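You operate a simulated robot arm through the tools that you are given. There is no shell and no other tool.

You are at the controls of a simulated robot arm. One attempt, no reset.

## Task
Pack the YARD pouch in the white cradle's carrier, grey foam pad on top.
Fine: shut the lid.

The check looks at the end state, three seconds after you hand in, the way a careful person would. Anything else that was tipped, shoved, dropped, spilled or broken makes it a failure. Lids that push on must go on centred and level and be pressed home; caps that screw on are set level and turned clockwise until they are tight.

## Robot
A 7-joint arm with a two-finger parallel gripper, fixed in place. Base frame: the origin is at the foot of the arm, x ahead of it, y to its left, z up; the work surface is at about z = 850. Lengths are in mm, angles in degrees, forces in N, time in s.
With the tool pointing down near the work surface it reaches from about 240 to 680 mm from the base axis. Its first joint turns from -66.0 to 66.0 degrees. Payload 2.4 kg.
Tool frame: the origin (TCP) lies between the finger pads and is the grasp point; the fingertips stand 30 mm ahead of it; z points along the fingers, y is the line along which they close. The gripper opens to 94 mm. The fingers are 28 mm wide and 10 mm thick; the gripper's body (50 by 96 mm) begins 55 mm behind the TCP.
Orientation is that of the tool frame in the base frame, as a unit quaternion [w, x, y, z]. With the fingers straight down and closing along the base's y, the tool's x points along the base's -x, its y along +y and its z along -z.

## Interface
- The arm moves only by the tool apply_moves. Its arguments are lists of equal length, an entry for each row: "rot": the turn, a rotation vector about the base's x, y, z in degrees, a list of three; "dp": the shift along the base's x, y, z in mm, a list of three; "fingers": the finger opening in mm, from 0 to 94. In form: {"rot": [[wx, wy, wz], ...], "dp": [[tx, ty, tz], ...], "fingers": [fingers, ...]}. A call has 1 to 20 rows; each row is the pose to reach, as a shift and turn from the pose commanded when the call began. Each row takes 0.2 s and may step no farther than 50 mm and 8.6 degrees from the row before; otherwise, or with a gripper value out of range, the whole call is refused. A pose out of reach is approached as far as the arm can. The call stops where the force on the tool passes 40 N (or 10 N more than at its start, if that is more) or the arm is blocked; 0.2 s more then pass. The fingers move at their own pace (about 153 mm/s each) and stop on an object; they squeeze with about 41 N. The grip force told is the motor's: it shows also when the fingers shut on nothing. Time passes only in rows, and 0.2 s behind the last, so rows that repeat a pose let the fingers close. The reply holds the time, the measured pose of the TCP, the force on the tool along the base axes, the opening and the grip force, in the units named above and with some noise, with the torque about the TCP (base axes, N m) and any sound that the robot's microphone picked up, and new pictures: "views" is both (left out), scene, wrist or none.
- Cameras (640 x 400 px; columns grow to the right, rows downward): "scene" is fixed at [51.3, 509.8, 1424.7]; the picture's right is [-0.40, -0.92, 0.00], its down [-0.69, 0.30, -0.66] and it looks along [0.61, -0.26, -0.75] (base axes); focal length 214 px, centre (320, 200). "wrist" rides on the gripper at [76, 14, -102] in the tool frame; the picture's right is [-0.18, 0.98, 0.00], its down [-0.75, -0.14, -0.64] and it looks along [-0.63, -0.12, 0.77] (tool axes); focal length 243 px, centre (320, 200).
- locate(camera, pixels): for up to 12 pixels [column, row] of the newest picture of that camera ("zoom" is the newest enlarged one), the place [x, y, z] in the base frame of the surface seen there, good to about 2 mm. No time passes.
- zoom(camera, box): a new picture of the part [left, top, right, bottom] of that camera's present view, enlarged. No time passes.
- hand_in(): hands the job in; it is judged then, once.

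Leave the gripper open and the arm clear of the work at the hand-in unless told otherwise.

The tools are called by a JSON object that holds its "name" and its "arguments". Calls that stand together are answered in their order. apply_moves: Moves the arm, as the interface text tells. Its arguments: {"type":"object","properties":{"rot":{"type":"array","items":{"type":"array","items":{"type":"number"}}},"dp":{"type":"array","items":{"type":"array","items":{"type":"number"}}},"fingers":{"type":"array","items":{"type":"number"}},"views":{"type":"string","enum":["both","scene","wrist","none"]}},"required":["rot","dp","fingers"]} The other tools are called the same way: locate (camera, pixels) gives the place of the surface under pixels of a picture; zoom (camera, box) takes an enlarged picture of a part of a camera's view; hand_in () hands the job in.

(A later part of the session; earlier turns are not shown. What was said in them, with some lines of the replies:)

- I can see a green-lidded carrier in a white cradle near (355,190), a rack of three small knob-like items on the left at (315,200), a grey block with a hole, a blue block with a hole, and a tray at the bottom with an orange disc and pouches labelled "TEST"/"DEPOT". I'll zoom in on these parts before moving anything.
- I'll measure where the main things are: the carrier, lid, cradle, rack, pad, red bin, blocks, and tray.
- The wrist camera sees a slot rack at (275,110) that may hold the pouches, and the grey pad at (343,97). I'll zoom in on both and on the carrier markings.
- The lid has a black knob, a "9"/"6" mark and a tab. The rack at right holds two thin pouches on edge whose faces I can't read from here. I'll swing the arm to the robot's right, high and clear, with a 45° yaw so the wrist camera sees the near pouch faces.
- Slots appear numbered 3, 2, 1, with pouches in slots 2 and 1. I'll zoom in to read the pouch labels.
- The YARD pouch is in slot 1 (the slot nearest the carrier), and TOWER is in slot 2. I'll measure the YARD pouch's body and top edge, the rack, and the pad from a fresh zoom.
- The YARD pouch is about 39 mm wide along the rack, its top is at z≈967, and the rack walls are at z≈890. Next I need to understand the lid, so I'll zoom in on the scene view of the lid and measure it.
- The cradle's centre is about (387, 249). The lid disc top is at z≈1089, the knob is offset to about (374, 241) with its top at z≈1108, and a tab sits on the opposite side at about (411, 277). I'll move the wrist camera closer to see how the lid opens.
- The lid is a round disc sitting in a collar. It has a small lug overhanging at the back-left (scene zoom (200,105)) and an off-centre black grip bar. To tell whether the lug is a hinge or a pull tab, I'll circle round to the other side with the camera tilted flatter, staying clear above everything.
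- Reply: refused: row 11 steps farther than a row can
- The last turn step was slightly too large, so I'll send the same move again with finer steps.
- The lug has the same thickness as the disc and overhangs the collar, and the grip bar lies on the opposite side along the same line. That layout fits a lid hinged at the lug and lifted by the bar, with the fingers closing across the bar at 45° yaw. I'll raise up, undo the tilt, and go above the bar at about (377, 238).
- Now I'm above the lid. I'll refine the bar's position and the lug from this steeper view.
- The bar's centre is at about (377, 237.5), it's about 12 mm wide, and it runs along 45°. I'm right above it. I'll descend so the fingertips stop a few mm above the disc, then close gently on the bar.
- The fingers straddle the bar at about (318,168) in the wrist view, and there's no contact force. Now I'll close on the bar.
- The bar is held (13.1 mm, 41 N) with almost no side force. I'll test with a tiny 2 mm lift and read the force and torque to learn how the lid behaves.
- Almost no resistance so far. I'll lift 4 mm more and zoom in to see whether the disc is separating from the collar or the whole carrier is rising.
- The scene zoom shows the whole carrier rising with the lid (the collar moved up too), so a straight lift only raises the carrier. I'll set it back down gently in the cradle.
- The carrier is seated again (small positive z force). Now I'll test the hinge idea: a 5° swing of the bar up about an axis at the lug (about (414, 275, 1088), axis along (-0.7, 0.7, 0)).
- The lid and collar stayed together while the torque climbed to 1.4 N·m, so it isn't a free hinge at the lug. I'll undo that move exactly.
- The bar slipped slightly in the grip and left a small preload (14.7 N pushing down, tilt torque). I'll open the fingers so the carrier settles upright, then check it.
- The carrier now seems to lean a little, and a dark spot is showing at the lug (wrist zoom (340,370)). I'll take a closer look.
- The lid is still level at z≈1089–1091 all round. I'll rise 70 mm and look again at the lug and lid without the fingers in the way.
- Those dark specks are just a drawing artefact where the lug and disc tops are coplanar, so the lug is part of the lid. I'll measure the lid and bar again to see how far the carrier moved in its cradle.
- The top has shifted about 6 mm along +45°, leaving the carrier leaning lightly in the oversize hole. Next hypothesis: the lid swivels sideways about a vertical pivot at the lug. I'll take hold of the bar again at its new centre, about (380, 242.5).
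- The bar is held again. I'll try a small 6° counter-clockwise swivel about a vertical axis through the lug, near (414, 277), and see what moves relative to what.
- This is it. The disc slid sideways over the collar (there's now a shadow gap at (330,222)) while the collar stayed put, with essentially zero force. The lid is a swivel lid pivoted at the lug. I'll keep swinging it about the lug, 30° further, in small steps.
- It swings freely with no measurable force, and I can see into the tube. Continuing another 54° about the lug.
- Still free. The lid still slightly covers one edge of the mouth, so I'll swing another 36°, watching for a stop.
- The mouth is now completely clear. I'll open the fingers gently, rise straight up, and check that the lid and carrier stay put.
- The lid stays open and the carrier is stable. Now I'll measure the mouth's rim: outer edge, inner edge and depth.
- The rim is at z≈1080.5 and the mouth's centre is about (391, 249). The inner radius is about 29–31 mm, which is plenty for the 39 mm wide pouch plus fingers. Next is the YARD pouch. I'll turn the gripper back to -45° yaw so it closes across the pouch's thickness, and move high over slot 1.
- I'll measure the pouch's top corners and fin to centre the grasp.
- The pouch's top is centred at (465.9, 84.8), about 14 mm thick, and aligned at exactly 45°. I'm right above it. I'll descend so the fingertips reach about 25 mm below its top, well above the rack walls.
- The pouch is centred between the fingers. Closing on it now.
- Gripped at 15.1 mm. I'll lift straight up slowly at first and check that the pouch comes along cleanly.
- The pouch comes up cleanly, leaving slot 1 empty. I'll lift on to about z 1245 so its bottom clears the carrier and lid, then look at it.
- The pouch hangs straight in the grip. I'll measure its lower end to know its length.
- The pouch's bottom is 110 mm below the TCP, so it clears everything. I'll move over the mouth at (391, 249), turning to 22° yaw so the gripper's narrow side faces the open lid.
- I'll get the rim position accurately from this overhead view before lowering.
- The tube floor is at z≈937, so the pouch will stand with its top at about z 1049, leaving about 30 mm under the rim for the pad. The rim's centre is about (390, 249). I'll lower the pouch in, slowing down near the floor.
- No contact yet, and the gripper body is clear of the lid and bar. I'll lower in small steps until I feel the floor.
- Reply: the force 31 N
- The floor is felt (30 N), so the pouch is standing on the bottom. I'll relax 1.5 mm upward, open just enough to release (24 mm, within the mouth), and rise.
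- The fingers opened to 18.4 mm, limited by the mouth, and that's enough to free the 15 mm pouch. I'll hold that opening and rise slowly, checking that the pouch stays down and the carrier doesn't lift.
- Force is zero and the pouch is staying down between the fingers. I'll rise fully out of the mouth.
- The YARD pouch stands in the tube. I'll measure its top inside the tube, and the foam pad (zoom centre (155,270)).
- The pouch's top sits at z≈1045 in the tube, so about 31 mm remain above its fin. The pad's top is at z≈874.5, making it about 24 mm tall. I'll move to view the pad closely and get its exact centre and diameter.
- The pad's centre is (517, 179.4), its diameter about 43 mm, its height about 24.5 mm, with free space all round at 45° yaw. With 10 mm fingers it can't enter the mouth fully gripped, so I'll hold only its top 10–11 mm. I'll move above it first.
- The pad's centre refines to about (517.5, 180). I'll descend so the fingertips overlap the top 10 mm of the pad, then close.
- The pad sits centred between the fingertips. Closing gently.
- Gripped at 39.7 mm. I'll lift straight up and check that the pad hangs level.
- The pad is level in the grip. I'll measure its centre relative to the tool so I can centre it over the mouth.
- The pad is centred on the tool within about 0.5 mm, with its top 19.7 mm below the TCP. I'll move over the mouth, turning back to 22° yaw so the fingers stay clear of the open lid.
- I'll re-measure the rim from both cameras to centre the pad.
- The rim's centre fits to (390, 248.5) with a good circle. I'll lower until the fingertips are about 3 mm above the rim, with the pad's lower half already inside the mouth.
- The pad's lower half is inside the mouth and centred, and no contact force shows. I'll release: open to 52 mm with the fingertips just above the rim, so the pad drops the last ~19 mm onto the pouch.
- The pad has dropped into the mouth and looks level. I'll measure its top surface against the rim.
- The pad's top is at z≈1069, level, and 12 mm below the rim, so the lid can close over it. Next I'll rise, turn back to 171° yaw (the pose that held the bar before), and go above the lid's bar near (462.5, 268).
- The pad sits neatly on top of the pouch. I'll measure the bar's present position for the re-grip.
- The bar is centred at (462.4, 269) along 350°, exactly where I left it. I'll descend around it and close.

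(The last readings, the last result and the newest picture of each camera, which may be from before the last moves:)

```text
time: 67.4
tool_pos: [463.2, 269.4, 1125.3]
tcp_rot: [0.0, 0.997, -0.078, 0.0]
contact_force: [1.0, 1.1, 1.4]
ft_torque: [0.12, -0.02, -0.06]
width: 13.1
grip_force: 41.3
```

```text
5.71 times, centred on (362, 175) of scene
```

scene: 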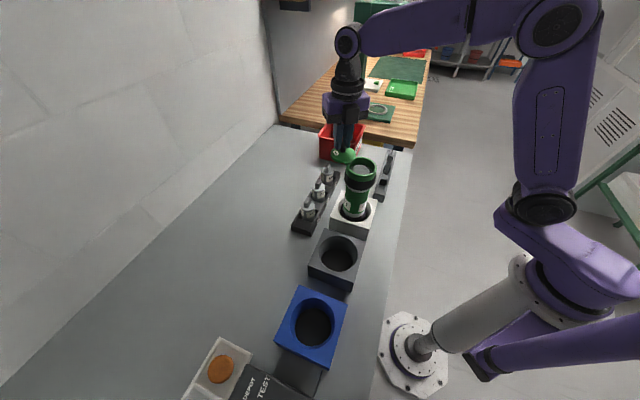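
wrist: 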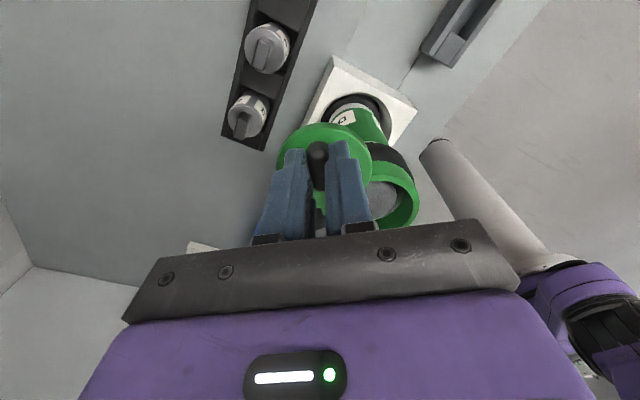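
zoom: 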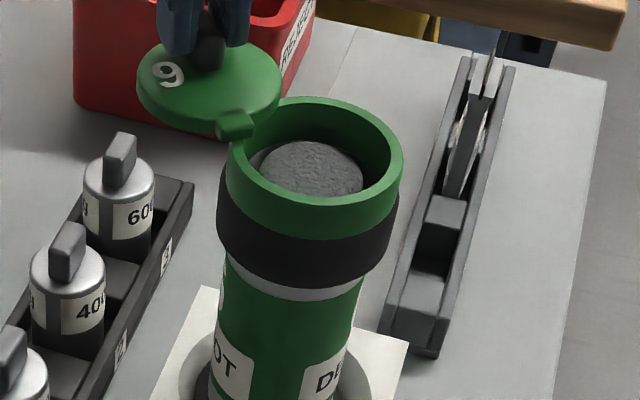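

The bar is held (13.1 mm). I'll swing the lid back along the same arc about the lug, clockwise, 36° first and check the forces.

{"name": "apply_moves", "arguments": {"rot": [[0, 0, -6], [0, 0, -12], [0, 0, -18], [0, 0, -24], [0, 0, -30], [0, 0, -36], [0, 0, -36]], "dp": [[-1.1, -5.0, 0], [-2.6, -9.9, 0], [-4.7, -14.5, 0], [-7.3, -19.0, 0], [-10.3, -23.1, 0], [-13.7, -26.9, 0], [-13.7, -26.9, 0]], "fingers": [5, 5, 5, 5, 5, 5, 5], "views": "scene"}}

{"name": "zoom", "arguments": {"camera": "scene", "box": [335, 140, 390, 210]}}

```text
time: 69.0
tool_pos: [448.9, 240.7, 1124.3]
tcp_rot: [0.0, 0.923, -0.384, 0.0]
contact_force: [0.4, -0.2, -0.3]
ft_torque: [-0.13, -0.15, 0.04]
width: 13.0
grip_force: 40.8
```

scene: 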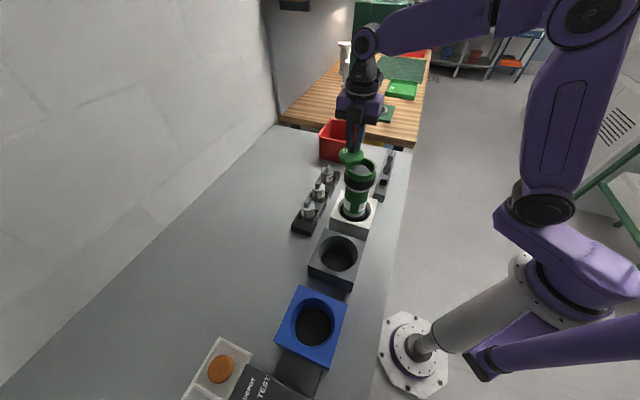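

```text
5.71 times, centred on (362, 175) of scene
```

zoom: 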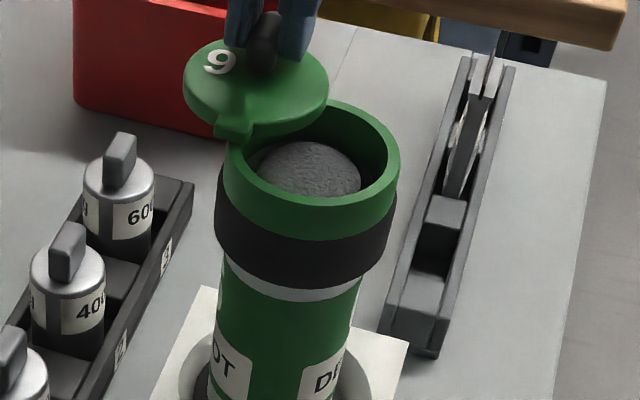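

Smooth, with no force. Continuing another 54° of the arc.

{"name": "apply_moves", "arguments": {"rot": [[0, 0, -6], [0, 0, -12], [0, 0, -18], [0, 0, -24], [0, 0, -30], [0, 0, -36], [0, 0, -42], [0, 0, -48], [0, 0, -54], [0, 0, -54]], "dp": [[-3.8, -3.4, 0], [-7.9, -6.4, 0], [-12.4, -9.0, 0], [-17.0, -11.1, 0], [-21.9, -12.6, 0], [-26.9, -13.7, 0], [-32.0, -14.2, 0], [-37.1, -14.2, 0], [-42.1, -13.7, 0], [-42.1, -13.7, 0]], "fingers": [5, 5, 5, 5, 5, 5, 5, 5, 5, 5], "views": "wrist"}}

{"name": "zoom", "arguments": {"camera": "scene", "box": [335, 140, 390, 210]}}

```text
time: 71.2
tool_pos: [406.5, 227.6, 1124.0]
tcp_rot: [0.0, -0.649, 0.761, 0.0]
contact_force: [-0.8, 0.9, -0.6]
ft_torque: [-0.04, 0.0, 0.0]
width: 13.2
grip_force: 41.2
```

wrist: 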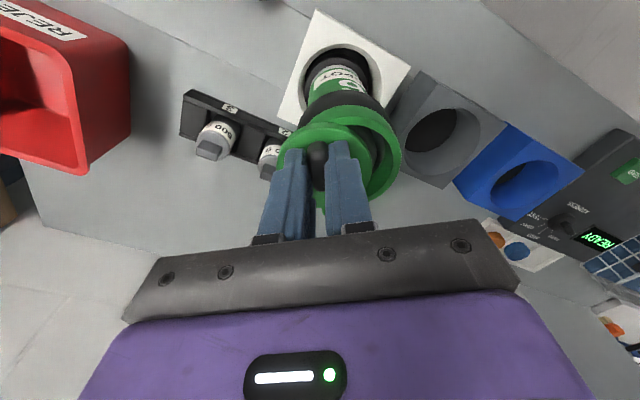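

```text
5.71 times, centred on (362, 175) of scene
```

zoom: 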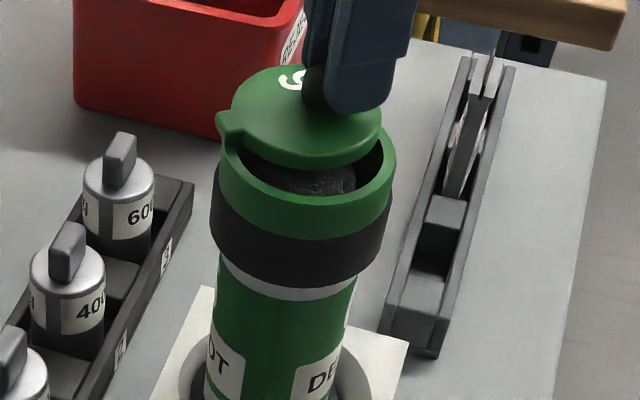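

Continuing, 24° more, then I'll check the alignment.

{"name": "apply_moves", "arguments": {"rot": [[0, 0, -6], [0, 0, -12], [0, 0, -18], [0, 0, -24], [0, 0, -24]], "dp": [[-5.0, 1.1, 0], [-9.9, 2.6, 0], [-14.5, 4.7, 0], [-18.9, 7.3, 0], [-18.9, 7.3, 0]], "fingers": [5, 5, 5, 5, 5], "views": "wrist"}}

{"name": "zoom", "arguments": {"camera": "scene", "box": [343, 148, 381, 192]}}

{"name": "zoom", "arguments": {"camera": "wrist", "box": [250, 60, 400, 220]}}

```text
time: 72.4
tool_pos: [387.5, 235.5, 1124.0]
tcp_rot: [0.0, -0.477, 0.879, 0.0]
contact_force: [0.4, 1.1, -0.7]
ft_torque: [0.17, -0.04, -0.01]
width: 12.9
grip_force: 41.1
```

wrist: 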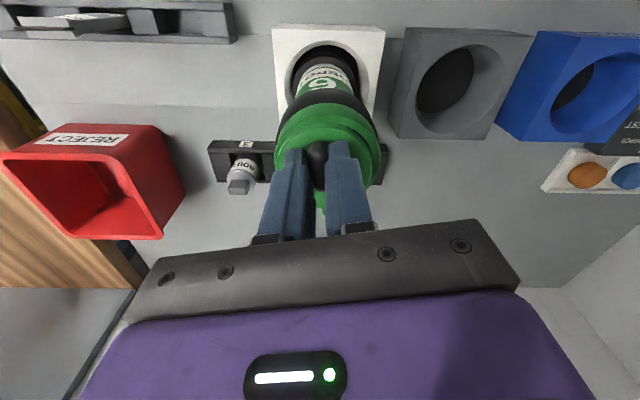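

```text
9.09 times, centred on (362, 170) of scene
```

zoom: 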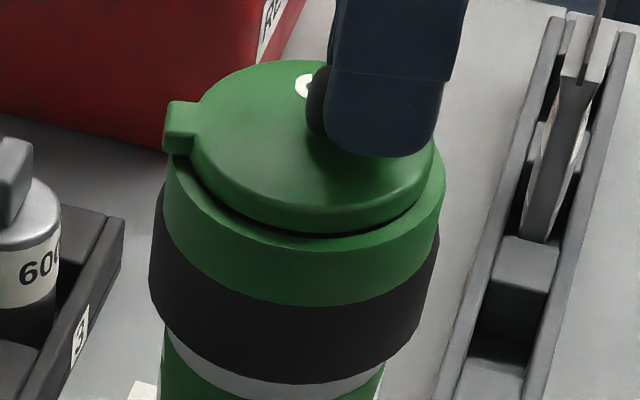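

```text
2.50 times, centred on (325, 140) of wrist
```

zoom: 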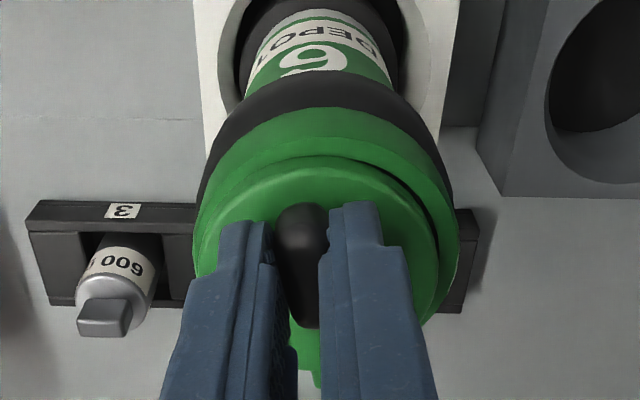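

Nearly closed: a thin shadow gap remains on the front right. I'll close the last 12° in 3° steps and watch for the stop.

{"name": "apply_moves", "arguments": {"rot": [[0, 0, -3], [0, 0, -6], [0, 0, -9], [0, 0, -12], [0, 0, -12]], "dp": [[-2.1, 1.5, 0], [-4.1, 3.0, 0], [-6.0, 4.6, 0], [-7.9, 6.4, 0], [-7.9, 6.4, 0]], "fingers": [5, 5, 5, 5, 5], "views": "wrist"}}

{"name": "zoom", "arguments": {"camera": "scene", "box": [343, 148, 381, 192]}}

{"name": "zoom", "arguments": {"camera": "wrist", "box": [250, 60, 400, 220]}}

```text
time: 73.6
tool_pos: [380.7, 243.0, 1124.8]
tcp_rot: [-0.001, -0.381, 0.924, 0.001]
contact_force: [-0.7, -0.6, 1.0]
ft_torque: [-0.17, 0.02, 0.0]
width: 13.0
grip_force: 40.6
```

wrist: 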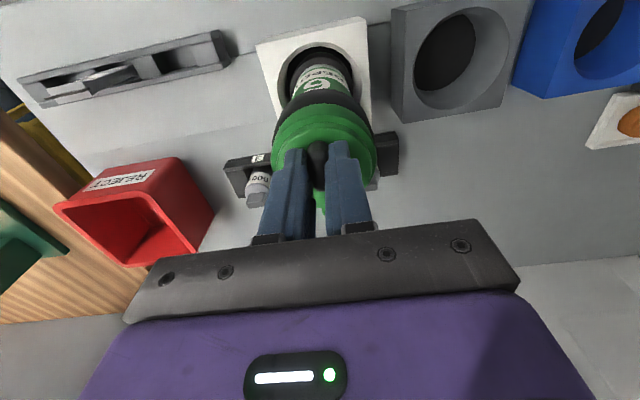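

```text
9.09 times, centred on (362, 170) of scene
```

zoom: 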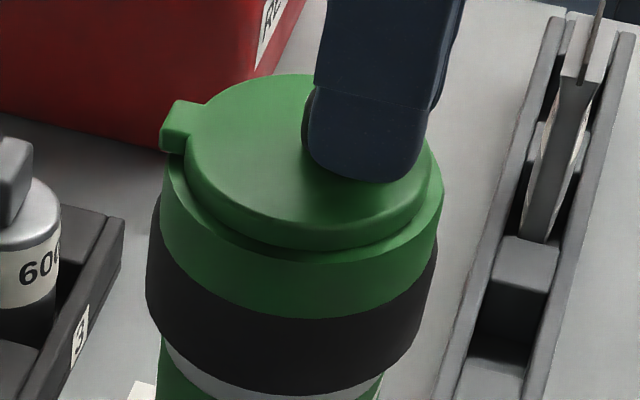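

```text
2.50 times, centred on (325, 140) of wrist
```

zoom: 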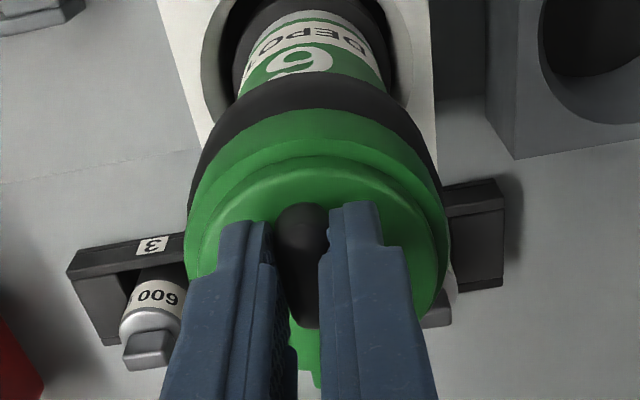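

The disc looks concentric with the collar again. I'll compare with the same zoom box I used before opening.

{"name": "zoom", "arguments": {"camera": "wrist", "box": [265, 70, 385, 220]}}

{"name": "zoom", "arguments": {"camera": "scene", "box": [335, 145, 390, 235]}}

```text
2.67 times, centred on (325, 145) of wrist
```

zoom: 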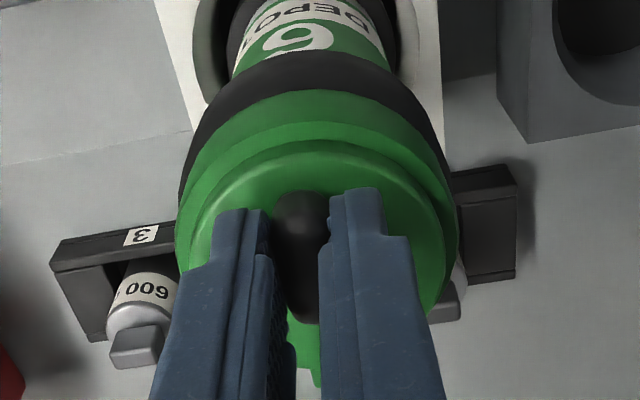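

```text
4.44 times, centred on (362, 190) of scene
```

zoom: 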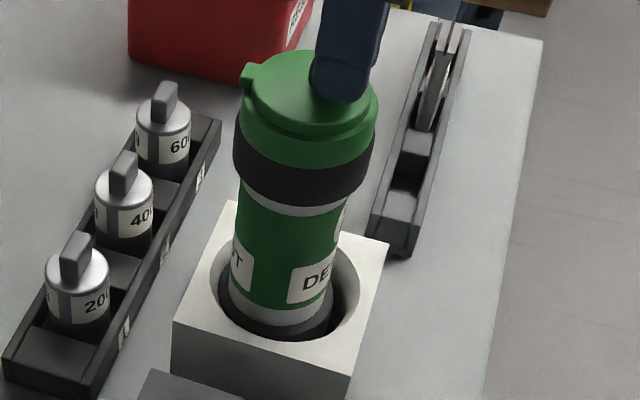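

It matches the pre-opening state. To make sure the lid is fully against its closed stop, I'll nudge 3° further clockwise and read the torque and any relative movement.

{"name": "apply_moves", "arguments": {"rot": [[0, 0, -1.5], [0, 0, -3], [0, 0, -3]], "dp": [[-0.9, 0.9, 0], [-1.8, 1.8, 0], [-1.8, 1.8, 0]], "fingers": [5, 5, 5], "views": "none"}}

{"name": "zoom", "arguments": {"camera": "scene", "box": [343, 148, 381, 192]}}

{"name": "zoom", "arguments": {"camera": "wrist", "box": [265, 70, 385, 220]}}

```text
time: 74.4
tool_pos: [378.2, 242.5, 1123.4]
tcp_rot: [0.0, -0.359, 0.933, 0.0]
contact_force: [0.0, -0.4, 0.1]
ft_torque: [-0.16, 0.01, -0.01]
width: 13.4
grip_force: 40.9
```

```text
9.09 times, centred on (362, 170) of scene
```

zoom: 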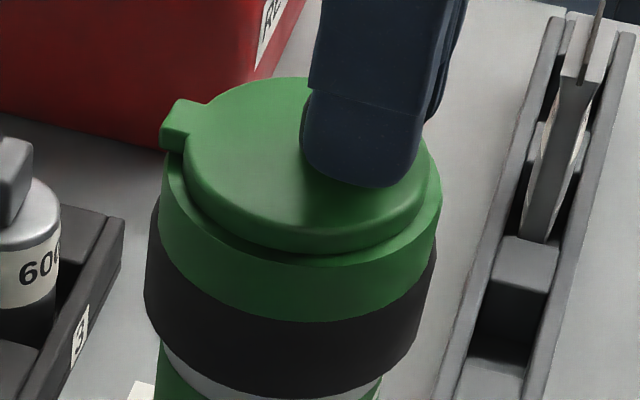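

```text
2.67 times, centred on (325, 145) of wrist
```

zoom: 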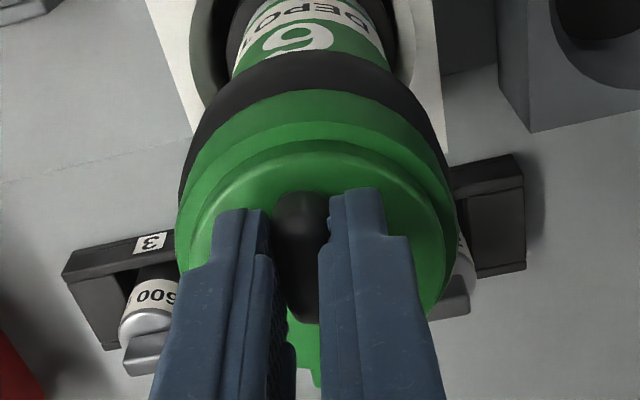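

In the wrist view, the lid, collar and "6" label now move together with no relative change, so the lid is against its closed stop. I'll release the bar and rise clear.

{"name": "apply_moves", "arguments": {"rot": [[0, 0, 0], [0, 0, 0], [0, 0, 0], [0, 0, 0], [0, 0, 0], [0, 0, 0], [0, 0, 0], [0, 0, 0]], "dp": [[0, 0, 0], [0, 0, 0], [0, 0, 0], [0, 0, 0], [0, 0, 10], [0, 0, 30], [0, 0, 60], [0, 0, 80]], "fingers": [13, 16, 24, 40, 44, 50, 50, 50]}}

{"name": "zoom", "arguments": {"camera": "scene", "box": [335, 145, 390, 235]}}

{"name": "zoom", "arguments": {"camera": "wrist", "box": [275, 65, 370, 175]}}

```text
time: 76.2
tool_pos: [377.4, 242.1, 1205.2]
tcp_rot: [0.001, -0.359, 0.933, 0.001]
contact_force: [0.3, 0.0, 0.8]
ft_torque: [-0.01, 0.04, 0.01]
width: 49.7
grip_force: 0.0
```

scene: 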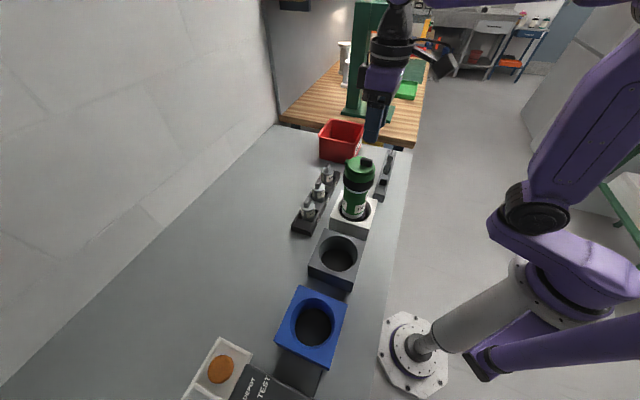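
wrist: 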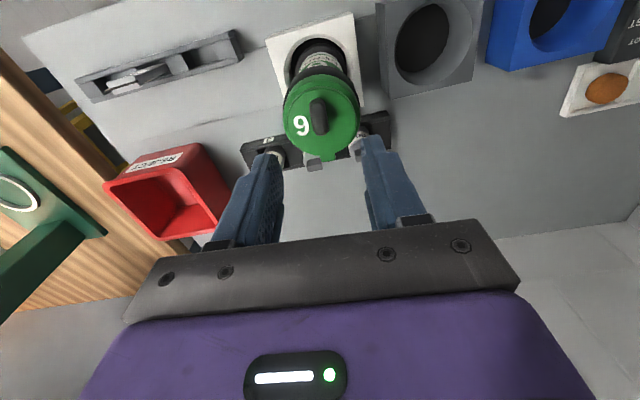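

```text
4.44 times, centred on (362, 190) of scene
```

zoom: 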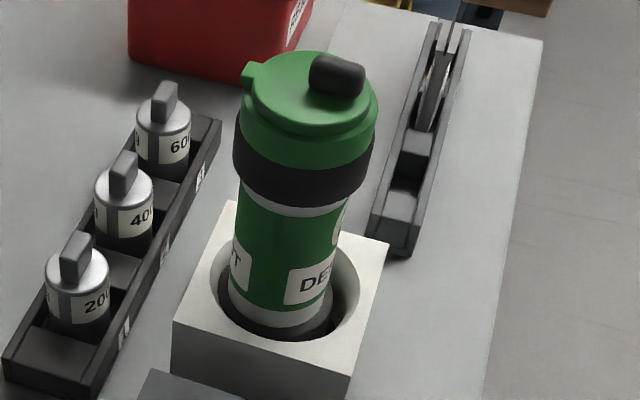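

```text
3.64 times, centred on (322, 120) of wrist
```

zoom: 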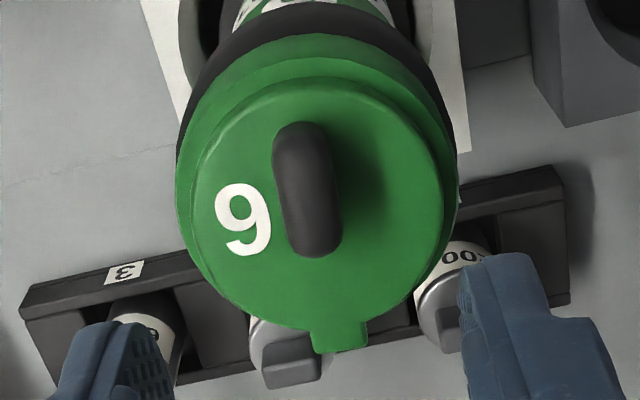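

The lid is closed and concentric, and the carrier stands in its cradle. I'll check the lid's height, level and centre, and the carrier's base, against the start.

{"name": "locate", "arguments": {"camera": "zoom", "pixels": [[198, 210], [440, 210], [310, 92], [340, 345], [260, 310], [400, 305], [316, 350], [366, 343], [300, 128], [318, 250], [230, 130], [410, 120]]}}

{"name": "locate", "arguments": {"camera": "scene", "pixels": [[355, 178], [362, 176], [349, 174], [354, 187], [360, 200], [350, 205], [355, 215], [345, 215], [362, 213], [345, 190], [370, 190], [340, 210]]}}

```text
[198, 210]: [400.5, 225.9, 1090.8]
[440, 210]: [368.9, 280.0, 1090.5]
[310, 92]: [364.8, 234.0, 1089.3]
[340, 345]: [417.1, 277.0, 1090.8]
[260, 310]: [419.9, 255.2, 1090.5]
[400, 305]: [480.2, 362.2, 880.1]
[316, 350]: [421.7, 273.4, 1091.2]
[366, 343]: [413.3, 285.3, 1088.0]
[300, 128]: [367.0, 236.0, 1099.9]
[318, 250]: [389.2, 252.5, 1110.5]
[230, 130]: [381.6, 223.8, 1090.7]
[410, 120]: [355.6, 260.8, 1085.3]
```

```text
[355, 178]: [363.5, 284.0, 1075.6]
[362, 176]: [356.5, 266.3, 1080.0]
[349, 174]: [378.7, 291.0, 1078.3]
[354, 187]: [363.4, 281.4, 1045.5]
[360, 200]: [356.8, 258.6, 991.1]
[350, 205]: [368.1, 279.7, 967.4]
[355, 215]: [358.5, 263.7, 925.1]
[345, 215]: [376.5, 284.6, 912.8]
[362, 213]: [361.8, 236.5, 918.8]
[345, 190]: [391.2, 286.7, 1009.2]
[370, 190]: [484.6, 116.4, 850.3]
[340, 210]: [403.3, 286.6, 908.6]
```

The lid is level at z≈1090 all round with the lug in place, and the carrier stands upright (just a few mm off from where it was inside its oversize hole). I'll retreat the arm to a high, clear pose with the gripper open and make a final check of the whole scene.

{"name": "apply_moves", "arguments": {"rot": [[0, 0, 0], [0, 0, -5], [0, 0, -12], [0, 0, -19], [0, 0, -26], [0, 0, -34], [0, 0, -42]], "dp": [[0, 0, 40], [0, 0, 80], [8, -20, 92], [16, -42, 92], [25, -62, 92], [34, -80, 92], [42, -95, 92]], "fingers": [60, 75, 94, 94, 94, 94, 94]}}

{"name": "zoom", "arguments": {"camera": "scene", "box": [280, 110, 440, 250]}}

{"name": "zoom", "arguments": {"camera": "wrist", "box": [220, 0, 520, 240]}}

{"name": "zoom", "arguments": {"camera": "scene", "box": [343, 150, 381, 194]}}

```text
time: 77.8
tool_pos: [419.9, 147.4, 1296.4]
tcp_rot: [-0.001, 0.001, 1.0, 0.0]
contact_force: [0.0, 0.7, 0.1]
ft_torque: [-0.06, 0.01, 0.02]
width: 93.9
grip_force: 0.2
```

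scene: 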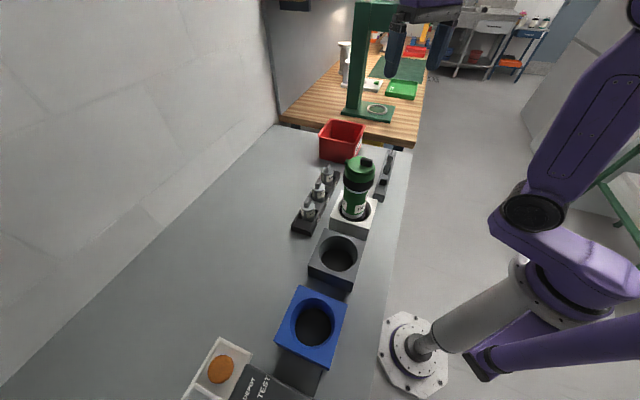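
wrist: 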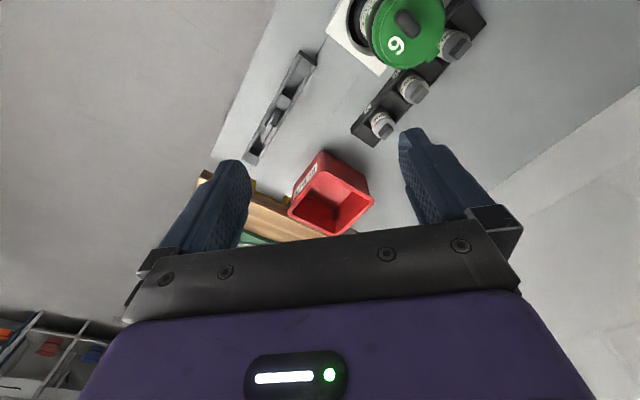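

```text
2.86 times, centred on (360, 180) of scene
```

zoom: 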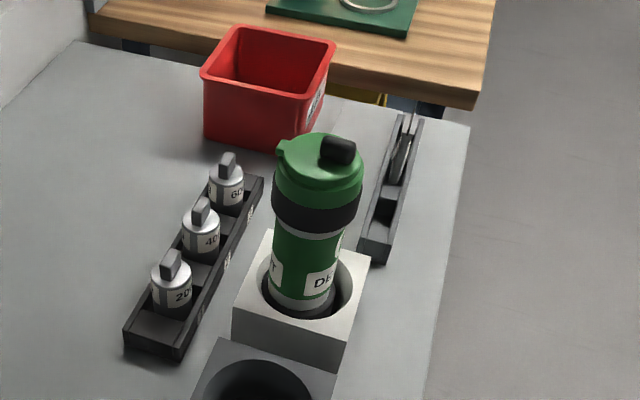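

```text
1.67 times, centred on (370, 120) of wrist
```

zoom: 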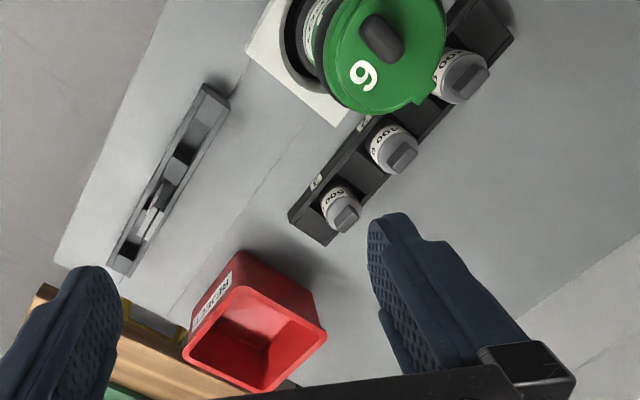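

```text
9.09 times, centred on (362, 172) of scene
```

zoom: 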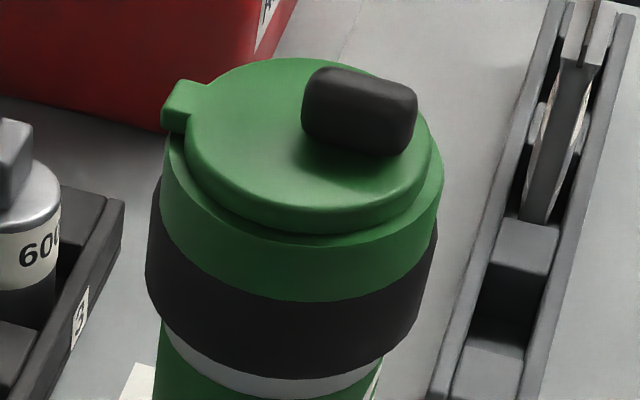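

Final check: the YARD pouch and grey pad are inside carrier "9/6" in the white cradle, and the lid is shut, level and centred. TOWER is still in slot 2, and the weights, bin, other cradles and tray are undisturbed. The gripper is open and the arm is high and clear, so I'm handing in.

{"name": "hand_in", "arguments": {}}

```text
The job is handed in.
```

The YARD pouch is standing in the white cradle's carrier with the grey foam pad flat on top. The lid is swung shut against its stop, and I've handed the job in. I don't have the check's result.

- **Lid:** it turned out to be a swivel lid that pivots at the small tab on its edge. It closed smoothly and sits level and centred. The pad's top is about 12 mm below the rim, so nothing presses against the lid.
- **Carrier position:** while working out how the lid opened, I lifted the carrier about 6 mm and tilted it slightly, then set it back down. It now stands about 5 mm off its original spot and turned about 3°, inside the cradle's oversized hole. Its height hasn't changed.
- **Pad:** the fingers were too wide to go into the mouth with it, so it dropped the last 19 mm or so onto the pouch. It landed flat.
- **Everything else:** in the final pictures the TOWER pouch was still in slot 2, and the weights, red bin, other cradles and tray looked undisturbed. The gripper is open and the arm is clear of the work.
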